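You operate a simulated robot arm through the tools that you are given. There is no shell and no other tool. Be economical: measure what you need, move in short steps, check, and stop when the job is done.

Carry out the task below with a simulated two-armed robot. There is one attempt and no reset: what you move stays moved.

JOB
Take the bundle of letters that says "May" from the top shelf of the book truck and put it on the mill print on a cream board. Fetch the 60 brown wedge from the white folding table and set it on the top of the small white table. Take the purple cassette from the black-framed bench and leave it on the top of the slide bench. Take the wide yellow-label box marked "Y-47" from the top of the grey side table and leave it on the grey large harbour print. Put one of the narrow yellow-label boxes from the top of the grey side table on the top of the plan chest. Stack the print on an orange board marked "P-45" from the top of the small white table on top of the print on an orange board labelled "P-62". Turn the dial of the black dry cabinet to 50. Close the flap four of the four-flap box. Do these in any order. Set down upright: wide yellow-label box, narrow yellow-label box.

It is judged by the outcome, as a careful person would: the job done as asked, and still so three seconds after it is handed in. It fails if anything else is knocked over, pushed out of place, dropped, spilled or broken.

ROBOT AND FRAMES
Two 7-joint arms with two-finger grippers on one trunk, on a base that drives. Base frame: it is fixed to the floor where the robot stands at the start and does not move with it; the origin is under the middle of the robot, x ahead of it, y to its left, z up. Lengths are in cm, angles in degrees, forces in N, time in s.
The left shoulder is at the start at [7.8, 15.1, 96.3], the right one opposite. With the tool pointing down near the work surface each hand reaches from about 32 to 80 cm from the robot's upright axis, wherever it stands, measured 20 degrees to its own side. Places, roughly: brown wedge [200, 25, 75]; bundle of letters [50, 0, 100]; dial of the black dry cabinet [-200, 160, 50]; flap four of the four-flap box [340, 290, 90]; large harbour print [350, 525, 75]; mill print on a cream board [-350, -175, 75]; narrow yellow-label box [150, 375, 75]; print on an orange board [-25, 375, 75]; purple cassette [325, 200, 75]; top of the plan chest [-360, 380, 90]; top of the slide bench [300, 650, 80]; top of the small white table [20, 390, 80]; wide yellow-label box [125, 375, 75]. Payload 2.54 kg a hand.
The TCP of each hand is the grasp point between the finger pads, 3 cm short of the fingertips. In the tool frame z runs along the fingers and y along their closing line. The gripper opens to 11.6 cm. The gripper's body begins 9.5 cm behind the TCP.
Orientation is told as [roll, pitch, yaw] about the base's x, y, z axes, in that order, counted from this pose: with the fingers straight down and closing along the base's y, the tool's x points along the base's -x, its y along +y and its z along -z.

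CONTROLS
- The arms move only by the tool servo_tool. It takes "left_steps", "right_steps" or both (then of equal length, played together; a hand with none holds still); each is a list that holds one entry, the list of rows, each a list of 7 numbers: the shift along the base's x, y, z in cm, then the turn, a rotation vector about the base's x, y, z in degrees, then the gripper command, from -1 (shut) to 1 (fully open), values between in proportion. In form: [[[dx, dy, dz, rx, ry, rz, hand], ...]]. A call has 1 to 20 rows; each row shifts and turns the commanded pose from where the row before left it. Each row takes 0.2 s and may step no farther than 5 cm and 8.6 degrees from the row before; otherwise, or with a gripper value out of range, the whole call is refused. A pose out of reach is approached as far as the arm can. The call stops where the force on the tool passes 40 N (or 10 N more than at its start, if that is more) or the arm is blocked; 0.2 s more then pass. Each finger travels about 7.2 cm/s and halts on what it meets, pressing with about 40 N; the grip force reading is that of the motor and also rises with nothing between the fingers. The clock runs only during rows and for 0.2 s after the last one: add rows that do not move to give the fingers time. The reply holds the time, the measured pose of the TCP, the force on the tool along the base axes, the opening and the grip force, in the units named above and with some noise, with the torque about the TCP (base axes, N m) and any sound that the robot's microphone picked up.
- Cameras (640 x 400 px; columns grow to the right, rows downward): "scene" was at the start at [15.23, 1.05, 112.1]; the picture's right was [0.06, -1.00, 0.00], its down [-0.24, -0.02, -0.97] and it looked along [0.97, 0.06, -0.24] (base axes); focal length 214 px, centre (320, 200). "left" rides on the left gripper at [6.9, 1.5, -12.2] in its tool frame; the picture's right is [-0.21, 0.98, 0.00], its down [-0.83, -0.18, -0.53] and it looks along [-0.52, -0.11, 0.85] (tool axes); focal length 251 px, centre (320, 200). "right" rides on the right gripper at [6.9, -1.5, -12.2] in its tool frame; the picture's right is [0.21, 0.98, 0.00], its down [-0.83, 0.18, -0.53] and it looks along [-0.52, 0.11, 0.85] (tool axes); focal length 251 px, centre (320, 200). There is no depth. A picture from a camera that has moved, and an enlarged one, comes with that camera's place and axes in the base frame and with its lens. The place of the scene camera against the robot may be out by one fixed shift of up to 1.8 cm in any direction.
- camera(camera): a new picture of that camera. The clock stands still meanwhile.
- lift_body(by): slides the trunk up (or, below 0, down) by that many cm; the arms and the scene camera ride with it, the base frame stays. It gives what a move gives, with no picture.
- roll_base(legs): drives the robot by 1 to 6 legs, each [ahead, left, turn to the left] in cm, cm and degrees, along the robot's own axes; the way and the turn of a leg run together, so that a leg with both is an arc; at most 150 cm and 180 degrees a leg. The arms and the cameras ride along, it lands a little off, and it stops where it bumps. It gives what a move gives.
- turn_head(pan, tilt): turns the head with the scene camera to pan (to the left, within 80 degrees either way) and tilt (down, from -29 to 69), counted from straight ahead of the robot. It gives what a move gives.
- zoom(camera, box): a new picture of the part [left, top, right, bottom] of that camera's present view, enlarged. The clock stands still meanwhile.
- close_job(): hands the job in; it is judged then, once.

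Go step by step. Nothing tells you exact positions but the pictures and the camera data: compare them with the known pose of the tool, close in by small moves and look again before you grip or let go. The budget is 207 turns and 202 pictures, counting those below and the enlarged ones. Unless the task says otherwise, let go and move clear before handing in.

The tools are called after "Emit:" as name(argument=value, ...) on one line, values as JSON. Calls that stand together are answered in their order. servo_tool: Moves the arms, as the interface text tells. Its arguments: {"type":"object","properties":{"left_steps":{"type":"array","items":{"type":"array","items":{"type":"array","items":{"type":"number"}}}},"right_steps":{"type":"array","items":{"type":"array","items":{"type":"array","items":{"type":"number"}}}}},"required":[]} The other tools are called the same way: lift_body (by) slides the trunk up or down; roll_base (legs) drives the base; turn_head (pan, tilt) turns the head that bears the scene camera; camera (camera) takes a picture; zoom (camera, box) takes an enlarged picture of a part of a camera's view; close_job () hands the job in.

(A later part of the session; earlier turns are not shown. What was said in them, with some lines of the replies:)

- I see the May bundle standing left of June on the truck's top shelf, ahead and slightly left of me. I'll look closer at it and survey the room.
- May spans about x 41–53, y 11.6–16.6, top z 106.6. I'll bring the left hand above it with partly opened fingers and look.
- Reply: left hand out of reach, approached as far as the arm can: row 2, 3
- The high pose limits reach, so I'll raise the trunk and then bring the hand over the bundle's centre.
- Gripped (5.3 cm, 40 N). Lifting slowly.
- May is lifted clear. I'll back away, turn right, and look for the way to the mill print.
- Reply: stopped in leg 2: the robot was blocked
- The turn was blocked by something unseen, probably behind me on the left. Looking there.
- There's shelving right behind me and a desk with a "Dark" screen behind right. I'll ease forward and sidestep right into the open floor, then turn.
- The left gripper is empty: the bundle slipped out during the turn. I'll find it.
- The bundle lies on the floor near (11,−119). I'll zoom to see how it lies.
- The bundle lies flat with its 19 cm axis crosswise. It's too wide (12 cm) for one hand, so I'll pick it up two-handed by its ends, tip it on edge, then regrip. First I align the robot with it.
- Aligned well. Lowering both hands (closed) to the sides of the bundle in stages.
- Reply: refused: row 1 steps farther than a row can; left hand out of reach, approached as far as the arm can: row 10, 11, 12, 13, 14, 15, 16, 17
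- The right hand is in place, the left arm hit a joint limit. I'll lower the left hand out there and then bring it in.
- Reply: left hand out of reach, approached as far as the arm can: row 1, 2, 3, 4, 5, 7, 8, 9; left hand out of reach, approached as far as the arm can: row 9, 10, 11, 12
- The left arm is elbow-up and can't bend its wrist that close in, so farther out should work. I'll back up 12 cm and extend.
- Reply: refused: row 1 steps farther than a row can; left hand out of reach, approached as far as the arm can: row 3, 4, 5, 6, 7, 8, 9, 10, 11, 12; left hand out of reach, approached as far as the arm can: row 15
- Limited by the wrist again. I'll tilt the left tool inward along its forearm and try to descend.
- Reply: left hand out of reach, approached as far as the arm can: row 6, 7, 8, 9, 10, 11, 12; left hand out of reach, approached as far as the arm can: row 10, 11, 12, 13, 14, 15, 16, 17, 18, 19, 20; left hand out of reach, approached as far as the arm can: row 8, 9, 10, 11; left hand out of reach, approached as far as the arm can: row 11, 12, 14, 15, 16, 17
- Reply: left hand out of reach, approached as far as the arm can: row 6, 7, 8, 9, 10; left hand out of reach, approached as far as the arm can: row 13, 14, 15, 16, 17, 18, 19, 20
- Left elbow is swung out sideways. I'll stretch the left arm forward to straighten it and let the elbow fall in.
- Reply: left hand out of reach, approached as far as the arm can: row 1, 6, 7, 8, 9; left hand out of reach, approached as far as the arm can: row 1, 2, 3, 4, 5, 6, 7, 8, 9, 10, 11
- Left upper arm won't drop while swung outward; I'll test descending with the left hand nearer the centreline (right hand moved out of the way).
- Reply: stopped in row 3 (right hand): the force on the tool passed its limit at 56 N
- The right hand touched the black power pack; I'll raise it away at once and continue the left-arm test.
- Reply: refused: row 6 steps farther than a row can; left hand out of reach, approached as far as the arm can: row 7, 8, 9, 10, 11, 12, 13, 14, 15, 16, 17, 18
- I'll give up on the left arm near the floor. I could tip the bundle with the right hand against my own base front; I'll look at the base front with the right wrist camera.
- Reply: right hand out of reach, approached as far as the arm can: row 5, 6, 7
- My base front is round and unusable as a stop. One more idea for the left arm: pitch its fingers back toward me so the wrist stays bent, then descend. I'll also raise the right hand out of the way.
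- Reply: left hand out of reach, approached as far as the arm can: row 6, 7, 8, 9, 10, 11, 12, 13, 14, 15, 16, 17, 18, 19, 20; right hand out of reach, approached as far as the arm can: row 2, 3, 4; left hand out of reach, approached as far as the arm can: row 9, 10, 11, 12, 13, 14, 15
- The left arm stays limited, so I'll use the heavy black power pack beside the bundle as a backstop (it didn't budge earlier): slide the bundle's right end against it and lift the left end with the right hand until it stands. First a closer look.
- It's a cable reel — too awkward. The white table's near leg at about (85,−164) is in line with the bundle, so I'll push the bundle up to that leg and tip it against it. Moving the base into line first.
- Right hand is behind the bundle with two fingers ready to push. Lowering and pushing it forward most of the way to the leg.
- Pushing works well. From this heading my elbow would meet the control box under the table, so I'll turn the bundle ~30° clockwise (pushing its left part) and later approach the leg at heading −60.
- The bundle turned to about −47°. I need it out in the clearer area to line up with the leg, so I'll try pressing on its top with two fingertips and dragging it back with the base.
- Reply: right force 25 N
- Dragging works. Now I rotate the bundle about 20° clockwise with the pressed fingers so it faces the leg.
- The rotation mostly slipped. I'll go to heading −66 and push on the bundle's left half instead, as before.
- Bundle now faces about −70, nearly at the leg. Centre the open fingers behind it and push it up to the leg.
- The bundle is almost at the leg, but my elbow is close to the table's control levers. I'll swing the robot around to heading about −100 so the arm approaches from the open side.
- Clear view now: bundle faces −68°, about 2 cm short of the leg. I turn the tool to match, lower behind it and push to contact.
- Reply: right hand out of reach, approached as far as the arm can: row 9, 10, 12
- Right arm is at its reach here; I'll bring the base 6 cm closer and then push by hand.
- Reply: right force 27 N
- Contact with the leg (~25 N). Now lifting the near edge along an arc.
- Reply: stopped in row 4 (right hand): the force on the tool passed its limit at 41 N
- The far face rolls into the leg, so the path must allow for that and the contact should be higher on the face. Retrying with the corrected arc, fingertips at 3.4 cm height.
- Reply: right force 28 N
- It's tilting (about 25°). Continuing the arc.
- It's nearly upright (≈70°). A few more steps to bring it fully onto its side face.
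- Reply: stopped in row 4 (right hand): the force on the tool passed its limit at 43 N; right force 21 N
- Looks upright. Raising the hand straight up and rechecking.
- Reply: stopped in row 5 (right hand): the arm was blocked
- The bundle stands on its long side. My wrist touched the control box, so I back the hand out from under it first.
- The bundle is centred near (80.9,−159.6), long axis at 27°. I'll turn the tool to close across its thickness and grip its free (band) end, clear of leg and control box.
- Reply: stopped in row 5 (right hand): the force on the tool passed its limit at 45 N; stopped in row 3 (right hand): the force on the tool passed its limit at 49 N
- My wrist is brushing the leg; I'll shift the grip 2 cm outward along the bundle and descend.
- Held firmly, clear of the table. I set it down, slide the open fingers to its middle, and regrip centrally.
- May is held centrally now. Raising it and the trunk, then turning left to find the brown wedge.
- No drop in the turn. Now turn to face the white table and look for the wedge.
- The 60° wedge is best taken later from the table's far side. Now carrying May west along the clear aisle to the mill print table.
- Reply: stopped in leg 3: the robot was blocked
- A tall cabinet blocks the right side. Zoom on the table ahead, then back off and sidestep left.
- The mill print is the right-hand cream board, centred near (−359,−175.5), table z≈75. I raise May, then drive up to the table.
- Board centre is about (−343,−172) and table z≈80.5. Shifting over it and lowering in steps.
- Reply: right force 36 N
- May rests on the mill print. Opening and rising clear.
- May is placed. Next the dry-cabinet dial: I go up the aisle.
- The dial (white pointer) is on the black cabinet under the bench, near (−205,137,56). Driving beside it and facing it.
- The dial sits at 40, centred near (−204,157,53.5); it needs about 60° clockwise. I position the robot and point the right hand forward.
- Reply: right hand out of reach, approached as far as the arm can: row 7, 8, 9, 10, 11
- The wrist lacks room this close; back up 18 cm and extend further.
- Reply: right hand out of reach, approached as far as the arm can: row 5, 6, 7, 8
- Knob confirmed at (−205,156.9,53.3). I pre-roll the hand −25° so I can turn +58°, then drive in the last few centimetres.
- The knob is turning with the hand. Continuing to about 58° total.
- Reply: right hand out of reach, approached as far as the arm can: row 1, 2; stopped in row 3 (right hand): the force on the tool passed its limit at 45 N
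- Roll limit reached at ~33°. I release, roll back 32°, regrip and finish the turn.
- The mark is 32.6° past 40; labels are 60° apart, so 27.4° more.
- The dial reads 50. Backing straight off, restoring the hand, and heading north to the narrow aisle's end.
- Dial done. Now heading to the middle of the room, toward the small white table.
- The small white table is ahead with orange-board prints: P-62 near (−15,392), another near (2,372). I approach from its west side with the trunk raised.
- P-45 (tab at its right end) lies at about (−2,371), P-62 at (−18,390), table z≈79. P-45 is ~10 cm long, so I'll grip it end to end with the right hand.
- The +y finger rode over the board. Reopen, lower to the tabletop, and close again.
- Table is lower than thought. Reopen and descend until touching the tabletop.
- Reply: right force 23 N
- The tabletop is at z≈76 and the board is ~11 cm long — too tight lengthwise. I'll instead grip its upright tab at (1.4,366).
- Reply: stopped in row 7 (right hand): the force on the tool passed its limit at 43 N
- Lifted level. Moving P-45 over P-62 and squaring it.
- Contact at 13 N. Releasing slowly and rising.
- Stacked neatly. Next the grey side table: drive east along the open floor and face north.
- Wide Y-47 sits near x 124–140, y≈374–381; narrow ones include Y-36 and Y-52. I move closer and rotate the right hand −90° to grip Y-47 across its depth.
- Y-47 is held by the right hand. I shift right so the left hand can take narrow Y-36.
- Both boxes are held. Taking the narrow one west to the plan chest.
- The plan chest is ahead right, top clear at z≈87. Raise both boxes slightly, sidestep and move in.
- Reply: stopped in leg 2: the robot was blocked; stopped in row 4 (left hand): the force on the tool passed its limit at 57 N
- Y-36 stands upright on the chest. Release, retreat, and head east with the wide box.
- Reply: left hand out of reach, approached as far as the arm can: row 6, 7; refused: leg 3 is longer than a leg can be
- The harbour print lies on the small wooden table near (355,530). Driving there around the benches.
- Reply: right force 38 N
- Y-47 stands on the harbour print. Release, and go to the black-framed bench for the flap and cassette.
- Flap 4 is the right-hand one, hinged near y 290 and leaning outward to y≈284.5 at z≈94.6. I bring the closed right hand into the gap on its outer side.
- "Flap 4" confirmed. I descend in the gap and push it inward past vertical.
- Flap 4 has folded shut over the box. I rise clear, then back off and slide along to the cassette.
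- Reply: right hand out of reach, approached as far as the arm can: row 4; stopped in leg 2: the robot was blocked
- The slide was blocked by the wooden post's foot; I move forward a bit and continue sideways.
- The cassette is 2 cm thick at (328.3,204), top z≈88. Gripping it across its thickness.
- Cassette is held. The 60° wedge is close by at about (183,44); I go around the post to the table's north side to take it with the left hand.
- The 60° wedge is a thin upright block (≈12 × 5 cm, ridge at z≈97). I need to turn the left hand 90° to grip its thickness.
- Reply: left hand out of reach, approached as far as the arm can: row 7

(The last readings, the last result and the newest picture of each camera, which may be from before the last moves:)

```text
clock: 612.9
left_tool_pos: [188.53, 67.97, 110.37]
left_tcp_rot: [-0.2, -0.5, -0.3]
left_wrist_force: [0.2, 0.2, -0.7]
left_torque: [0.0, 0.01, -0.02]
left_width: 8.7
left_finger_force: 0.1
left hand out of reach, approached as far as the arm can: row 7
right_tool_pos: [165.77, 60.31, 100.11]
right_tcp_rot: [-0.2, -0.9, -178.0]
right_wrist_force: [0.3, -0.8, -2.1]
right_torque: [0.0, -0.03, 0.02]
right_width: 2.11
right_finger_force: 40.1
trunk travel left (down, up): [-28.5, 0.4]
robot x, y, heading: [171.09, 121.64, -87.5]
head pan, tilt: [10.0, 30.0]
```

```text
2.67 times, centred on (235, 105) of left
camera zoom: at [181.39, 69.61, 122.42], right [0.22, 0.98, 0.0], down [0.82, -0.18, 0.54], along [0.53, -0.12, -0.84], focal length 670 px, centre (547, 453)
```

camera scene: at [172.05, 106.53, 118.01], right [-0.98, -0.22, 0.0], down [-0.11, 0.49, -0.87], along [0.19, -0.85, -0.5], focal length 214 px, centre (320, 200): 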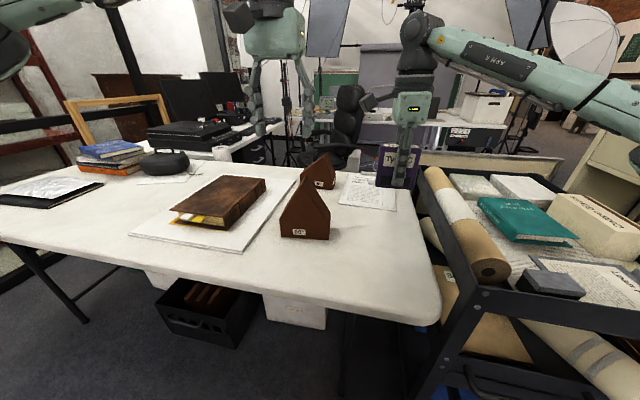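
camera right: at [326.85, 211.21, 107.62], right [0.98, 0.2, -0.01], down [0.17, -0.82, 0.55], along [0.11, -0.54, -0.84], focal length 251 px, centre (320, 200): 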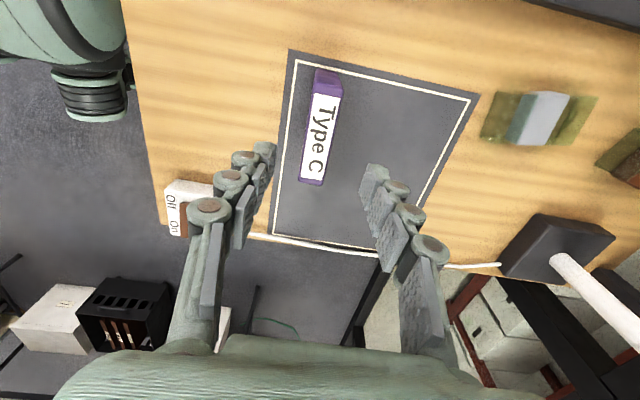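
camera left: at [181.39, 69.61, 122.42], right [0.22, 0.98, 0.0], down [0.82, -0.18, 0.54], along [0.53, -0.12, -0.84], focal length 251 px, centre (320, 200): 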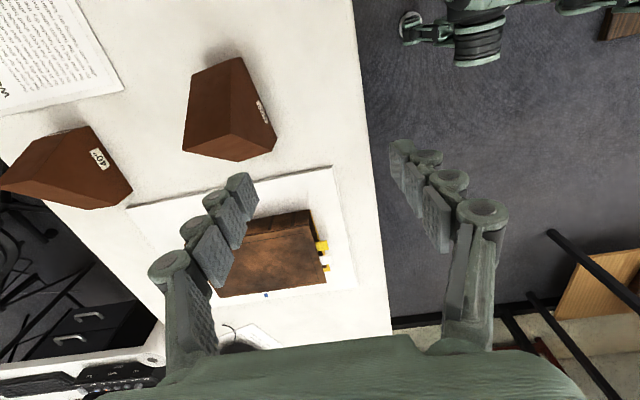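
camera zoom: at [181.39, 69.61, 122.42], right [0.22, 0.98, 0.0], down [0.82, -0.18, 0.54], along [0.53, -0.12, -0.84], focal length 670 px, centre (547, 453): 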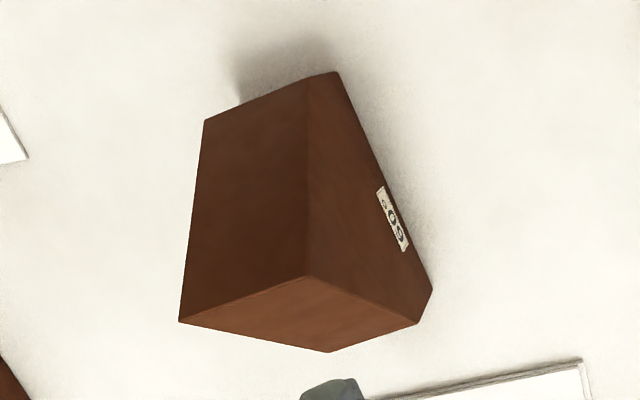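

Emit:
roll_base(legs=[[9, 0, 0]])

Emit:
servo_tool(left_steps=[[[0, -2.5, -1, 0, 0, 5.5, 0.75], [0, -2.5, -2, 0, 0, 0, 0.75], [0, 0, -4, 0, 0, 0, 0.75], [0, 0, -4, 0, 0, 0, 0.75], [0, 0, 0, 0, 0, 0, 0.75]]])

Emit:
camera(camera="left")

```text
clock: 614.0
left_tool_pos: [189.05, 58.97, 110.23]
left_tcp_rot: [-0.1, -0.5, -0.2]
left_wrist_force: [0.6, -0.9, -1.0]
left_torque: [0.05, -0.02, -0.07]
left_width: 8.7
left_finger_force: 0.0
right_tool_pos: [166.38, 51.21, 99.89]
right_tcp_rot: [-0.2, -0.9, -178.1]
right_wrist_force: [1.2, 0.4, -2.4]
right_torque: [0.04, 0.0, -0.02]
right_width: 2.1
right_finger_force: 40.1
trunk travel left (down, up): [-28.5, 0.4]
robot x, y, heading: [170.88, 112.84, -87.8]
head pan, tilt: [10.0, 30.0]
```

```text
clock: 615.2
left_tool_pos: [191.29, 55.69, 100.12]
left_tcp_rot: [-0.2, -0.6, 5.3]
left_wrist_force: [-0.7, 0.4, -0.4]
left_torque: [-0.01, 0.02, -0.02]
left_width: 10.14
left_finger_force: 0.1
left hand out of reach, approached as far as the arm can: row 1, 2
right_tool_pos: [166.15, 51.26, 100.13]
right_tcp_rot: [-0.2, -0.8, -178.1]
right_wrist_force: [-0.5, -0.2, -2.6]
right_torque: [0.02, 0.03, 0.01]
right_width: 2.12
right_finger_force: 39.5
trunk travel left (down, up): [-28.5, 0.4]
robot x, y, heading: [171.33, 112.63, -87.4]
head pan, tilt: [10.0, 30.0]
```

```text
21 pictures are left
camera left: at [184.06, 56.73, 112.13], right [0.12, 0.99, 0.0], down [0.83, -0.1, 0.54], along [0.54, -0.07, -0.84], focal length 251 px, centre (320, 200)
```

left: 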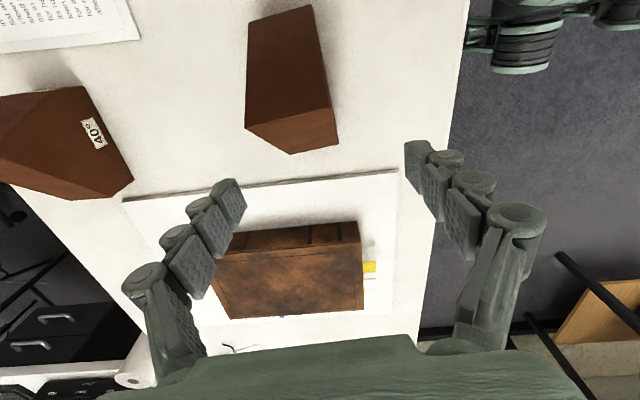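

Emit:
servo_tool(left_steps=[[[-2.4, -2.1, 0, 0, 0, 0, 0.75], [0, 0, -2, 0, 0, 0, 0.75], [0, 0, 0, 0, 0, 0, 0.75]]])

Emit:
camera(camera="left")

```text
clock: 616.0
left_tool_pos: [189.25, 54.06, 97.77]
left_tcp_rot: [-0.1, -0.5, 5.2]
left_wrist_force: [-1.2, 0.3, -0.4]
left_torque: [0.03, 0.04, -0.02]
left_width: 10.15
left_finger_force: 0.0
left hand out of reach, approached as far as the arm can: row 1
right_tool_pos: [166.34, 51.29, 99.99]
right_tcp_rot: [-0.1, -0.9, -178.1]
right_wrist_force: [0.1, 0.0, -1.5]
right_torque: [0.02, 0.0, 0.01]
right_width: 2.1
right_finger_force: 39.3
trunk travel left (down, up): [-28.5, 0.4]
robot x, y, heading: [171.31, 112.59, -87.7]
head pan, tilt: [10.0, 30.0]
```

```text
20 pictures are left
camera left: at [181.96, 55.0, 109.93], right [0.12, 0.99, 0.0], down [0.83, -0.1, 0.54], along [0.54, -0.07, -0.84], focal length 251 px, centre (320, 200)
```

left: 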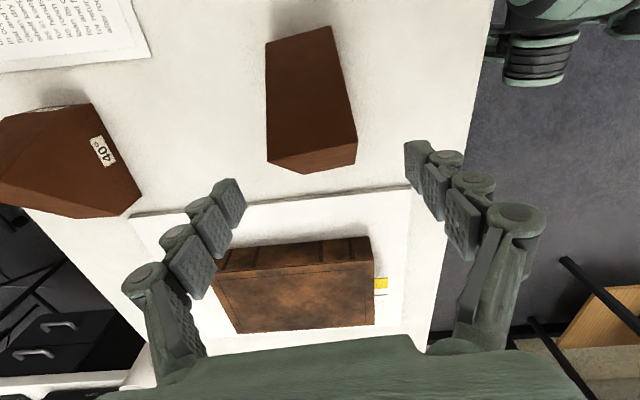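

Emit:
servo_tool(left_steps=[[[0, 0, -3.5, 0, 0, 0, 0.75], [-0.3, -0.4, -3.5, 0, 0, 0, 0.75], [0, 0, -3.5, 0, 0, 0, 0.75], [0, 0, 0, 0, 0, 0, 0.2], [0, 0, 0, 0, 0, 0, -0.5], [0, 0, 0, 0, 0, 0, -1], [0, 0, 0, 0, 0, 0, -1], [0, 0, 0.5, 0, 0, 0, -1], [0, 0, 1.5, 0, 0, 0, -1], [0, 0, 3, 0, 0, 0, -1], [0, 0, 0, 0, 0, 0, -1]]])

Emit:
camera(camera="left")

```text
clock: 618.4
left_tool_pos: [188.81, 53.62, 92.67]
left_tcp_rot: [-0.2, -0.4, 5.3]
left_wrist_force: [0.2, 0.4, -0.4]
left_torque: [0.03, -0.01, 0.03]
left_width: 6.84
left_finger_force: 39.8
right_tool_pos: [166.24, 51.36, 100.08]
right_tcp_rot: [-0.2, -0.9, -178.1]
right_wrist_force: [0.2, -0.3, -0.9]
right_torque: [0.02, 0.0, 0.0]
right_width: 2.09
right_finger_force: 40.2
trunk travel left (down, up): [-28.5, 0.4]
robot x, y, heading: [171.25, 112.52, -87.8]
head pan, tilt: [10.0, 30.0]
```

```text
19 pictures are left
camera left: at [181.5, 54.56, 104.75], right [0.12, 0.99, 0.0], down [0.83, -0.1, 0.54], along [0.54, -0.07, -0.84], focal length 251 px, centre (320, 200)
```

left: 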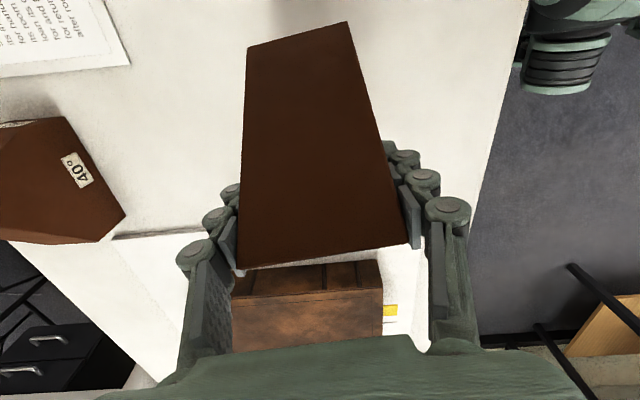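

Wedge is gripped. Raise it, draw the cassette in, and drive back out around the post toward the small white table.

Emit:
servo_tool(left_steps=[[[0, 1, 3, 0, 0, 0, -1], [0, 2, 3, 0, 0, 0, -1], [0, 2, 1, 0, 0, 0, -1], [0, 0, 0, 0, 0, 0, -1]]], right_steps=[[[0, 4, 0, 0, 0, 0, -1], [0, 4, 0, 0, 0, 0, -1], [0, 4, 0, 0, 0, 0, -1], [0, 3, 0, 0, 0, 0, -1]]])

Emit:
roll_base(legs=[[-10, 0, 0], [0, 94, 0], [0, 0, -177.5], [150, 0, 0], [33, 0, 0]])

Emit:
roll_base(legs=[[0, 0, 90], [140, 0, 0], [112, 0, 0], [0, 0, -90]])

Emit:
turn_head(pan=15, tilt=38)

Emit:
camera(camera="scene")

```text
clock: 619.4
left_tool_pos: [188.83, 58.57, 99.49]
left_tcp_rot: [-0.1, -0.6, 5.2]
left_wrist_force: [-0.5, -0.7, -0.6]
left_torque: [-0.02, -0.02, -0.01]
left_width: 6.86
left_finger_force: 39.9
right_tool_pos: [166.17, 66.54, 100.1]
right_tcp_rot: [-0.1, -0.9, -178.1]
right_wrist_force: [0.3, -0.7, -2.1]
right_torque: [0.03, 0.02, -0.02]
right_width: 2.1
right_finger_force: 40.0
trunk travel left (down, up): [-28.5, 0.4]
robot x, y, heading: [171.33, 112.36, -87.4]
head pan, tilt: [10.0, 30.0]
```

```text
clock: 646.0
left_tool_pos: [240.92, 369.86, 99.49]
left_tcp_rot: [-0.2, -0.6, -176.1]
left_wrist_force: [1.1, 1.1, -1.0]
left_torque: [0.0, 0.0, 0.01]
left_width: 6.88
left_finger_force: 40.1
right_tool_pos: [263.14, 361.52, 100.06]
right_tcp_rot: [-0.2, -0.9, 0.6]
right_wrist_force: [-0.3, -0.1, -1.8]
right_torque: [-0.05, -0.02, 0.01]
right_width: 2.09
right_finger_force: 39.8
trunk travel left (down, up): [-28.5, 0.4]
robot x, y, heading: [257.14, 315.29, 91.3]
head pan, tilt: [10.0, 30.0]
```

```text
clock: 666.4
left_tool_pos: [-16.36, 360.96, 99.49]
left_tcp_rot: [-0.2, -0.6, -174.5]
left_wrist_force: [0.3, 0.1, -0.3]
left_torque: [0.01, -0.02, 0.0]
left_width: 6.87
left_finger_force: 40.1
right_tool_pos: [6.34, 353.25, 100.1]
right_tcp_rot: [-0.2, -0.9, 2.2]
right_wrist_force: [-0.3, 0.5, -1.6]
right_torque: [0.01, -0.03, 0.03]
right_width: 2.1
right_finger_force: 39.3
trunk travel left (down, up): [-28.5, 0.4]
robot x, y, heading: [1.48, 306.89, 92.9]
head pan, tilt: [10.0, 30.0]
```

```text
clock: 667.0
left_tool_pos: [-16.2, 360.94, 99.45]
left_tcp_rot: [-0.2, -0.5, -174.6]
left_wrist_force: [-0.1, -0.2, -1.2]
left_torque: [-0.01, 0.02, -0.01]
left_width: 6.85
left_finger_force: 40.0
right_tool_pos: [6.32, 353.13, 100.06]
right_tcp_rot: [-0.2, -0.9, 2.3]
right_wrist_force: [0.5, -0.3, -1.7]
right_torque: [0.03, 0.03, 0.01]
right_width: 2.11
right_finger_force: 40.4
trunk travel left (down, up): [-28.5, 0.4]
robot x, y, heading: [1.68, 307.0, 92.8]
head pan, tilt: [15.0, 38.0]
```

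```text
18 pictures are left
camera scene: at [-2.15, 322.51, 116.78], right [0.95, 0.3, 0.0], down [0.19, -0.59, -0.79], along [-0.24, 0.75, -0.62], focal length 214 px, centre (320, 200)
```

scene: 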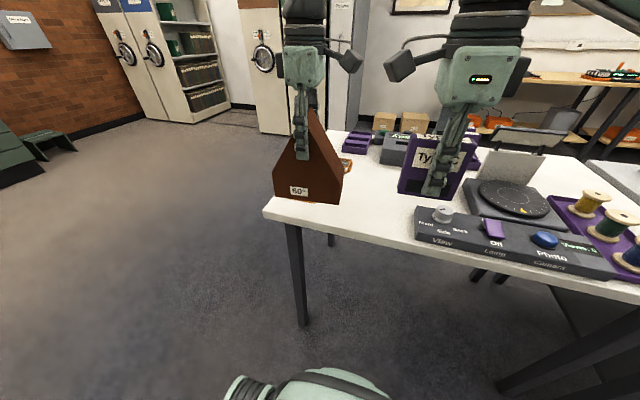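

Emit:
roll_base(legs=[[10.5, -10.5, -2.8]])

Emit:
servo_tool(left_steps=[[[0, 0, -3, 0, 0, 0, -1], [0, 0, -3, 0, 0, 0, -1], [0, 0, -1.5, 0, 0, 0, -1], [0, 0, 0, 0, 0, 0, -1]]])

Emit:
camera(camera="scene")

Emit:
camera(camera="left")

```text
clock: 668.7
left_tool_pos: [-3.56, 372.6, 99.5]
left_tcp_rot: [-0.2, -0.6, -177.2]
left_wrist_force: [0.3, -0.9, -0.4]
left_torque: [-0.04, 0.02, 0.01]
left_width: 6.87
left_finger_force: 39.8
right_tool_pos: [18.72, 363.98, 100.14]
right_tcp_rot: [-0.2, -0.9, -0.5]
right_wrist_force: [-0.7, 0.9, -1.0]
right_torque: [0.01, 0.01, 0.01]
right_width: 2.12
right_finger_force: 40.0
trunk travel left (down, up): [-28.5, 0.4]
robot x, y, heading: [12.03, 317.81, 90.2]
head pan, tilt: [15.0, 38.0]
```

```text
clock: 669.7
left_tool_pos: [-3.42, 372.61, 92.11]
left_tcp_rot: [-0.3, -0.6, -177.1]
left_wrist_force: [-0.2, -0.6, -0.9]
left_torque: [-0.01, -0.05, 0.0]
left_width: 6.87
left_finger_force: 39.7
right_tool_pos: [18.61, 363.87, 100.07]
right_tcp_rot: [-0.2, -0.9, -0.6]
right_wrist_force: [0.1, 0.3, -0.9]
right_torque: [-0.01, -0.01, -0.01]
right_width: 2.1
right_finger_force: 40.4
trunk travel left (down, up): [-28.5, 0.4]
robot x, y, heading: [12.04, 317.97, 90.0]
head pan, tilt: [15.0, 38.0]
```

```text
17 pictures are left
camera scene: at [8.75, 333.48, 116.78], right [0.97, 0.26, 0.0], down [0.16, -0.59, -0.79], along [-0.2, 0.76, -0.62], focal length 214 px, centre (320, 200)
```

scene: 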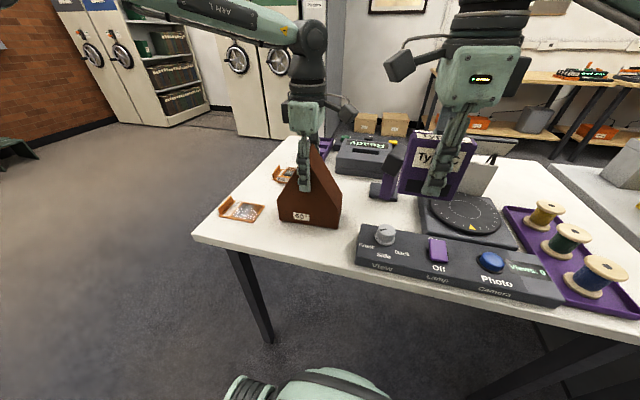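

```text
16 pictures are left
camera left: at [3.48, 371.4, 104.11], right [-0.17, -0.99, 0.0], down [-0.83, 0.14, 0.54], along [-0.53, 0.09, -0.84], focal length 251 px, centre (320, 200)
```

left: 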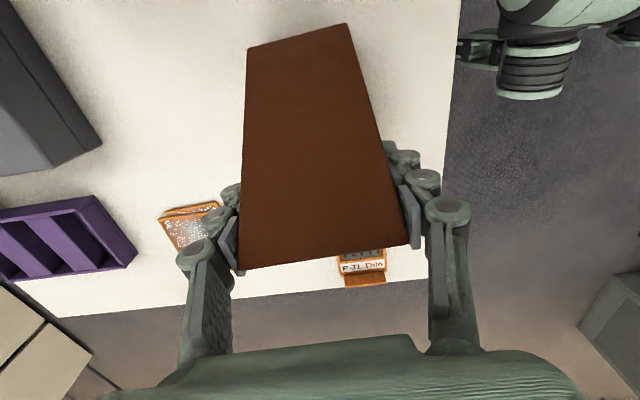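

Emit:
servo_tool(left_steps=[[[0.5, 0, -1.5, 0, 0, 0, -1], [0, 0, -1, 0, 0, 0, -1], [0, 0, -0.5, 0, 0, 0, -1], [0, 0, -0.4, 0, 0, 0, -1], [0, 0, -0.4, 0, 0, 0, -1], [0, 0, -0.4, 0, 0, 0, -1], [0, 0, -0.4, 0, 0, 0, -1], [0, 0, -0.3, 0, 0, 0, -1], [0, 0, 0, 0, 0, 0, -1]]])

Emit:
zoom(camera="scene", box=[200, 140, 380, 270])

```text
clock: 670.1
left_tool_pos: [-3.05, 372.68, 91.41]
left_tcp_rot: [-0.8, -0.5, -177.1]
left_wrist_force: [-4.0, -5.7, 17.1]
left_torque: [-0.84, -0.31, -0.27]
left_width: 6.89
left_finger_force: 39.7
right_tool_pos: [18.69, 363.73, 100.13]
right_tcp_rot: [-0.1, -0.8, -0.5]
right_wrist_force: [0.4, 0.6, -2.6]
right_torque: [-0.03, 0.03, -0.01]
right_width: 2.12
right_finger_force: 39.8
trunk travel left (down, up): [-28.5, 0.4]
robot x, y, heading: [11.89, 317.64, 90.2]
head pan, tilt: [15.0, 38.0]
stopped in row 2 (left hand): the force on the tool passed its limit at 46 N (the readings are from after the stop); the commanded pose is now the measured one
```

```text
3.08 times, centred on (290, 205) of scene
camera zoom: at [8.75, 333.4, 116.81], right [0.97, 0.26, 0.0], down [0.16, -0.59, -0.79], along [-0.21, 0.76, -0.61], focal length 660 px, centre (412, 185)
```

zoom: 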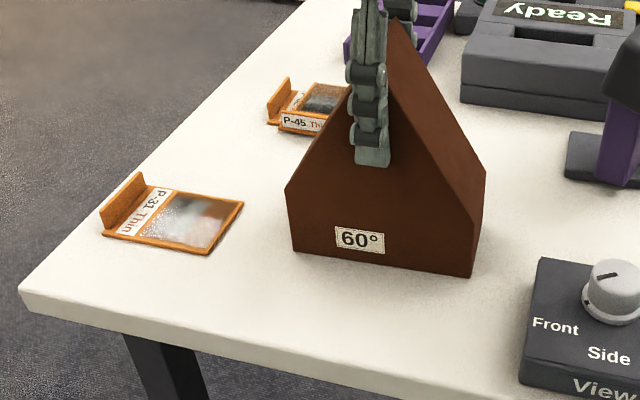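

The wedge is on the table. Releasing and rising.

Emit:
servo_tool(left_steps=[[[0, 0, 0.15, 0.6, 0, 0, -0.3], [0, 0, 0, 0, 0, 0, 0.3], [0, 0, 0, 0, 0, 0, 0.7], [0, 0, 0, 0, 0, 0, 0.75], [0, 0, 3, 0, 0, 0, 0.75], [0, 0, 4, 0, 0, 0, 0.75], [0, 0, 4, 0, 0, 0, 0.75], [0, 0, 3, 0, 0, 0, 0.75]]])

Emit:
zoom(camera="scene", box=[200, 140, 380, 270])

```text
clock: 672.0
left_tool_pos: [-3.2, 372.76, 105.18]
left_tcp_rot: [-1.3, -0.5, -177.0]
left_wrist_force: [-0.2, -0.3, -0.3]
left_torque: [0.02, 0.02, -0.02]
left_width: 10.17
left_finger_force: 0.0
right_tool_pos: [18.63, 363.7, 100.01]
right_tcp_rot: [-0.1, -0.9, -0.4]
right_wrist_force: [-0.6, -0.1, -1.9]
right_torque: [0.01, -0.02, -0.02]
right_width: 2.11
right_finger_force: 39.7
trunk travel left (down, up): [-28.5, 0.4]
robot x, y, heading: [11.96, 317.88, 90.0]
head pan, tilt: [15.0, 38.0]
```

```text
3.08 times, centred on (290, 205) of scene
camera zoom: at [8.73, 333.48, 116.78], right [0.97, 0.26, 0.0], down [0.16, -0.59, -0.79], along [-0.21, 0.76, -0.62], focal length 660 px, centre (412, 185)
```

zoom: 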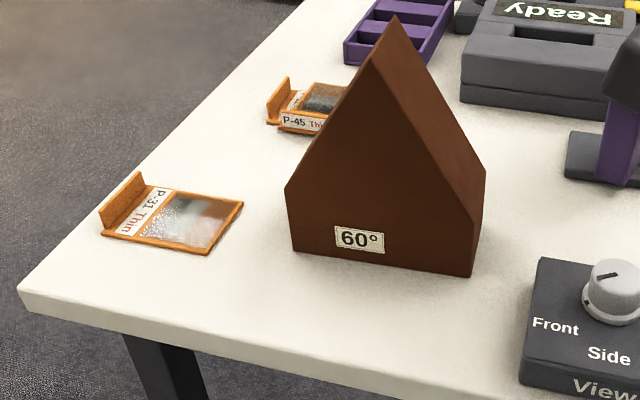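

Wedge is standing fine. Last: the cassette to the slide bench.

Emit:
roll_base(legs=[[-28, 0, 0], [0, 0, -90], [140, 0, 0], [113, 0, 0], [0, 0, 90], [140, 0, 0]])

Emit:
roll_base(legs=[[90, 0, 0]])

Emit:
turn_head(pan=-10, tilt=22)

Emit:
camera(camera="scene")

```text
clock: 700.1
left_tool_pos: [248.17, 490.85, 105.18]
left_tcp_rot: [-1.4, -0.5, -177.1]
left_wrist_force: [-1.1, 0.0, 0.6]
left_torque: [-0.02, 0.01, -0.01]
left_width: 10.13
left_finger_force: 0.1
right_tool_pos: [270.05, 481.86, 100.0]
right_tcp_rot: [-0.2, -0.8, -0.6]
right_wrist_force: [-0.2, 0.0, -2.1]
right_torque: [-0.04, -0.05, -0.05]
right_width: 2.11
right_finger_force: 39.8
trunk travel left (down, up): [-28.5, 0.4]
robot x, y, heading: [262.69, 436.04, 90.0]
head pan, tilt: [15.0, 38.0]
```

```text
clock: 704.8
left_tool_pos: [248.54, 581.04, 105.26]
left_tcp_rot: [-1.3, -0.4, -177.3]
left_wrist_force: [-0.1, 0.2, 0.0]
left_torque: [0.0, -0.04, 0.01]
left_width: 10.15
left_finger_force: 0.2
right_tool_pos: [270.33, 571.96, 100.07]
right_tcp_rot: [-0.1, -1.0, -0.8]
right_wrist_force: [0.1, 0.3, -2.3]
right_torque: [0.01, -0.03, 0.03]
right_width: 2.11
right_finger_force: 39.9
trunk travel left (down, up): [-28.5, 0.4]
robot x, y, heading: [263.48, 526.39, 89.6]
head pan, tilt: [15.0, 38.0]
```

```text
clock: 705.7
left_tool_pos: [248.5, 581.01, 105.21]
left_tcp_rot: [-1.3, -0.6, -177.4]
left_wrist_force: [0.1, 0.3, 0.4]
left_torque: [0.04, -0.03, -0.01]
left_width: 10.15
left_finger_force: 0.1
right_tool_pos: [270.32, 571.93, 100.12]
right_tcp_rot: [-0.1, -0.9, -0.8]
right_wrist_force: [-0.1, -1.2, -1.3]
right_torque: [0.01, -0.02, 0.02]
right_width: 2.09
right_finger_force: 40.4
trunk travel left (down, up): [-28.5, 0.4]
robot x, y, heading: [263.41, 525.86, 89.7]
head pan, tilt: [-10.0, 22.0]
```

```text
13 pictures are left
camera scene: at [264.07, 542.47, 119.29], right [0.98, -0.18, 0.0], down [-0.07, -0.37, -0.93], along [0.16, 0.91, -0.38], focal length 214 px, centre (320, 200)
```

scene: 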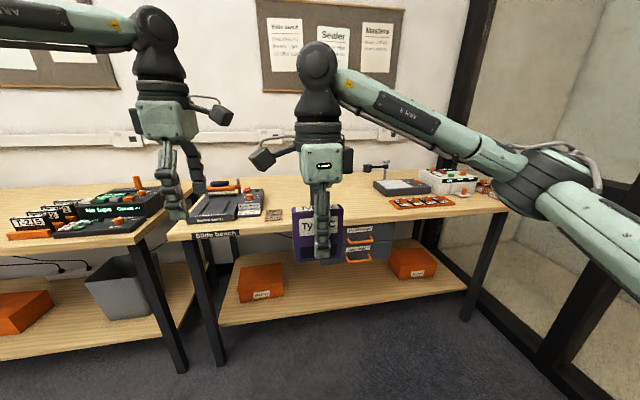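

Emit:
roll_base(legs=[[58, 0, 0], [0, -21.5, 0]])

Emit:
turn_head(pan=-8, tilt=35)

Emit:
servo_tool(right_steps=[[[0, 2, 0, 0, 0, 0, -1], [0, 2, 0, 0, 0, 0, -1], [0, 0, -2.5, 0, 0, 0, -1], [0, 0, -2.5, 0, 0, 0, -1], [0, 0, 0, 0, 0, 0, -1]]])

Emit:
camera(camera="scene")

```text
clock: 711.4
left_tool_pos: [271.75, 638.37, 105.22]
left_tcp_rot: [-1.3, -0.5, -177.8]
left_wrist_force: [0.2, -0.2, -0.6]
left_torque: [-0.01, 0.03, 0.0]
left_width: 10.14
left_finger_force: 0.1
right_tool_pos: [293.5, 629.08, 100.07]
right_tcp_rot: [-0.1, -0.9, -1.3]
right_wrist_force: [-0.5, 0.5, -2.5]
right_torque: [0.04, 0.0, 0.02]
right_width: 2.08
right_finger_force: 39.9
trunk travel left (down, up): [-28.5, 0.4]
robot x, y, heading: [286.02, 583.03, 89.0]
head pan, tilt: [-10.0, 22.0]
```

```text
clock: 712.1
left_tool_pos: [271.67, 638.39, 105.15]
left_tcp_rot: [-1.4, -0.5, -177.7]
left_wrist_force: [-0.4, -0.2, 0.2]
left_torque: [0.01, -0.01, 0.03]
left_width: 10.14
left_finger_force: 0.1
right_tool_pos: [293.52, 629.03, 100.17]
right_tcp_rot: [0.0, -0.9, -1.3]
right_wrist_force: [-0.3, -0.6, -1.4]
right_torque: [0.01, 0.01, -0.02]
right_width: 2.13
right_finger_force: 40.3
trunk travel left (down, up): [-28.5, 0.4]
robot x, y, heading: [285.93, 583.23, 89.1]
head pan, tilt: [-8.0, 35.0]
```

```text
clock: 713.3
left_tool_pos: [271.65, 638.31, 105.27]
left_tcp_rot: [-1.3, -0.5, -177.8]
left_wrist_force: [1.0, 0.0, 1.3]
left_torque: [-0.02, 0.02, -0.01]
left_width: 10.16
left_finger_force: 0.1
right_tool_pos: [293.61, 633.08, 95.07]
right_tcp_rot: [-0.1, -0.9, -1.2]
right_wrist_force: [0.6, -0.2, -1.8]
right_torque: [-0.01, 0.0, 0.03]
right_width: 2.11
right_finger_force: 40.2
trunk travel left (down, up): [-28.5, 0.4]
robot x, y, heading: [286.25, 583.38, 89.0]
head pan, tilt: [-8.0, 35.0]
```

```text
12 pictures are left
camera scene: at [286.55, 599.15, 117.24], right [0.99, -0.15, 0.0], down [-0.09, -0.57, -0.82], along [0.12, 0.81, -0.57], focal length 214 px, centre (320, 200)
```

scene: 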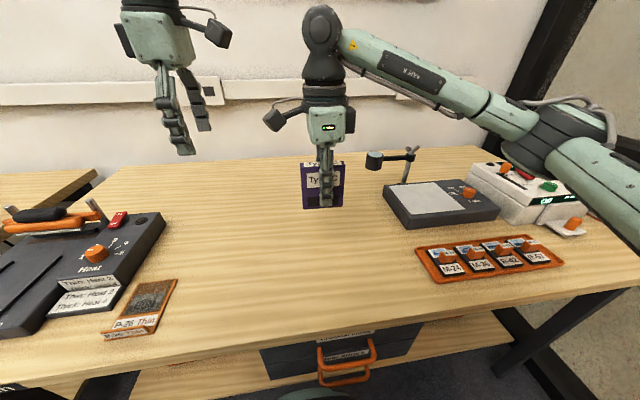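

The spot below is clear. Lowering to contact.

Emit:
servo_tool(right_steps=[[[0, 0, -3, 0, 0, 0, -1], [0, 0, -3, 0, 0, 0, -1], [0, 0, -1, 0, 0, 0, -1], [0, 0, -0.5, 0, 0, 0, -1], [0, 0, -0.5, 0, 0, 0, -1], [0, 0, -0.4, 0, 0, 0, -1], [0, 0, -0.4, 0, 0, 0, -1], [0, 0, -0.4, 0, 0, 0, -1], [0, 0, -0.4, 0, 0, 0, -1], [0, 0, -0.4, 0, 0, 0, -1], [0, 0, 0, 0, 0, 0, -1]]])

Emit:
zoom(camera="scene", box=[260, 130, 400, 260])

```text
clock: 715.7
left_tool_pos: [271.75, 638.33, 105.25]
left_tcp_rot: [-1.3, -0.6, -177.8]
left_wrist_force: [0.0, -1.1, -0.4]
left_torque: [-0.02, -0.01, 0.0]
left_width: 10.15
left_finger_force: 0.2
right_tool_pos: [293.4, 632.9, 85.08]
right_tcp_rot: [0.0, -0.9, -1.3]
right_wrist_force: [0.2, -0.4, -1.8]
right_torque: [-0.01, -0.04, -0.02]
right_width: 2.11
right_finger_force: 40.1
trunk travel left (down, up): [-28.5, 0.4]
robot x, y, heading: [286.04, 583.21, 89.4]
head pan, tilt: [-8.0, 35.0]
```

```text
3.08 times, centred on (330, 195) of scene
camera zoom: at [286.55, 599.16, 117.23], right [0.99, -0.15, 0.0], down [-0.09, -0.57, -0.82], along [0.12, 0.81, -0.57], focal length 660 px, centre (289, 215)
```

zoom: 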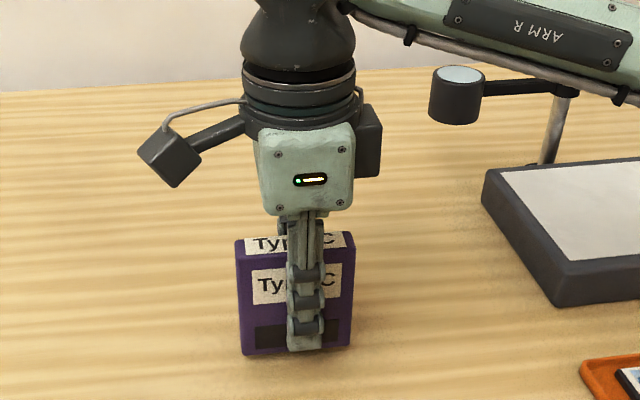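

Emit:
servo_tool(right_steps=[[[0, 0, -0.3, 0, 0, 0, -1], [0, 0, -0.3, 0, 0, 0, -1], [0, 0, -0.3, 0, 0, 0, -1], [0, 0, -0.3, 0, 0, 0, -1], [0, 0, -0.3, 0, 0, 0, -1], [0, 0, -0.2, 0, 0, 0, -1], [0, 0, -0.2, 0, 0, 0, -1], [0, 0, 0, 0, 0, 0, -1]]])

```text
clock: 717.5
left_tool_pos: [271.79, 638.1, 105.42]
left_tcp_rot: [-1.4, -0.5, -177.9]
left_wrist_force: [-0.3, 0.0, -0.5]
left_torque: [0.02, -0.02, -0.03]
left_width: 10.14
left_finger_force: 0.1
right_tool_pos: [293.39, 632.97, 83.68]
right_tcp_rot: [0.3, -0.7, -1.3]
right_wrist_force: [2.7, 0.9, 37.8]
right_torque: [0.0, -0.11, 0.02]
right_width: 2.1
right_finger_force: 39.4
trunk travel left (down, up): [-28.5, 0.4]
robot x, y, heading: [286.15, 583.19, 89.4]
head pan, tilt: [-8.0, 35.0]
```

Firm contact. Ease off, open gently and rise straight up.

Emit:
servo_tool(right_steps=[[[0, 0, 0.3, 0, 0, 0, -1], [0, 0, 0, 0, 0, 0, -0.6], [0, 0, 0, 0, 0, 0, -0.3], [0, 0, 0, 0, 0, 0, 0], [0, 0, 0, 0, 0, 0, 0], [0, 0, 3, 0, 0, 0, 0], [0, 0, 4, 0, 0, 0, 0], [0, 0, 4, 0, 0, 0, 0], [0, 0, 4, 0, 0, 0, 0]]])

Emit:
camera(camera="scene")

```text
clock: 719.5
left_tool_pos: [271.7, 638.31, 105.14]
left_tcp_rot: [-1.5, -0.4, -177.8]
left_wrist_force: [0.0, -0.3, 0.2]
left_torque: [0.02, 0.0, -0.02]
left_width: 10.18
left_finger_force: 0.0
right_tool_pos: [293.5, 632.88, 98.47]
right_tcp_rot: [-0.2, -0.8, -1.3]
right_wrist_force: [0.4, 0.2, 0.2]
right_torque: [0.04, 0.03, 0.02]
right_width: 5.81
right_finger_force: 0.0
trunk travel left (down, up): [-28.5, 0.4]
robot x, y, heading: [286.28, 583.23, 89.4]
head pan, tilt: [-8.0, 35.0]
```

```text
10 pictures are left
camera scene: at [286.54, 599.12, 117.24], right [0.99, -0.15, 0.0], down [-0.09, -0.57, -0.82], along [0.12, 0.81, -0.57], focal length 214 px, centre (320, 200)
```

scene: 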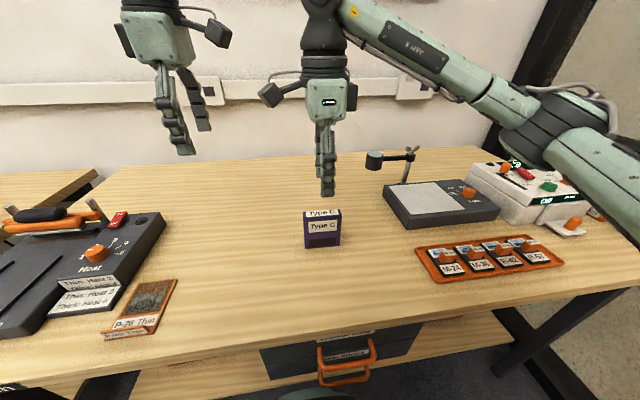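

The cassette stands on the slide bench. A quick check that Y-47 stayed upright on the harbour print.

Emit:
roll_base(legs=[[-50, 15, 0], [0, 0, -40]])

Emit:
turn_head(pan=-45, tilt=25)

Emit:
camera(camera="scene")

```text
clock: 724.5
left_tool_pos: [294.52, 584.42, 105.25]
left_tcp_rot: [-1.4, -0.5, 142.5]
left_wrist_force: [0.4, -0.4, -0.4]
left_torque: [0.03, 0.0, 0.02]
left_width: 10.14
left_finger_force: 0.0
right_tool_pos: [308.01, 566.4, 98.41]
right_tcp_rot: [-0.1, -0.9, -41.0]
right_wrist_force: [-0.7, -0.1, -0.2]
right_torque: [-0.02, 0.02, 0.01]
right_width: 5.8
right_finger_force: 0.0
trunk travel left (down, up): [-28.5, 0.4]
robot x, y, heading: [269.9, 532.77, 49.6]
head pan, tilt: [-8.0, 35.0]
```

```text
clock: 725.5
left_tool_pos: [294.55, 584.43, 105.24]
left_tcp_rot: [-1.3, -0.5, 142.5]
left_wrist_force: [0.2, -0.1, -0.5]
left_torque: [0.02, -0.01, -0.01]
left_width: 10.14
left_finger_force: 0.0
right_tool_pos: [307.92, 566.47, 98.37]
right_tcp_rot: [0.0, -1.0, -41.1]
right_wrist_force: [0.3, -0.3, -0.3]
right_torque: [-0.03, -0.01, -0.05]
right_width: 5.83
right_finger_force: 0.1
trunk travel left (down, up): [-28.5, 0.4]
robot x, y, heading: [270.69, 532.87, 49.8]
head pan, tilt: [-45.0, 25.0]
```

```text
9 pictures are left
camera scene: at [283.06, 539.3, 118.81], right [0.08, -1.0, 0.0], down [-0.42, -0.03, -0.91], along [0.9, 0.07, -0.42], focal length 214 px, centre (320, 200)
```

scene: 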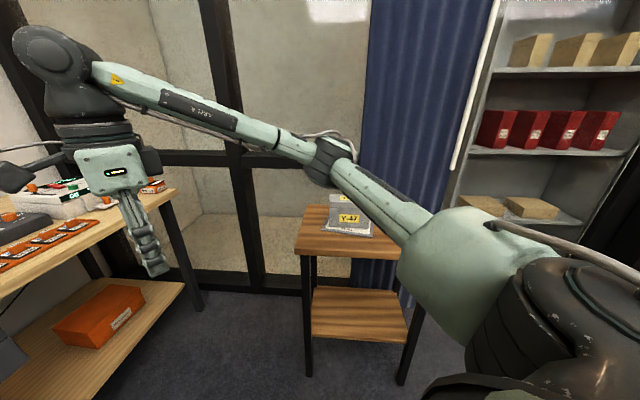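

Y-47 is standing upright on the harbour print, both hands are clear, and every task item is done, so I'm handing in.

Emit:
close_job()

```text
The job is handed in.
```

All eight tasks were carried out and the job is handed in. The May bundle slipped from the gripper onto the floor on the way, and I recovered it before setting it on the mill print.

- **May bundle:** it is on the mill print, resting on its long side. I never found out why it slipped. Recovering it meant pushing it along the floor and tipping it up against the leg of the white table with the control levers.
- **Contacts on the way:** the right hand bumped the cable reel, and the wrist brushed the underside of the control box and a leg of that table. The base was also stopped against a shelf, a tall cabinet, the plan chest and a wooden post. The reel looked unmoved in the pictures; I did not check the others afterwards.
- **60 wedge:** it stands on the small white table.
- **Purple cassette:** it stands on the slide bench.
- **Y-47 and Y-36:** both are upright, on the harbour print and the plan chest. Y-36 is the narrow box.
- **P-45:** it lies across P-62, turned a quarter turn.
- **Dial:** it reads 50, within a couple of degrees.
- **Flap four:** it is closed, with the other three left open.
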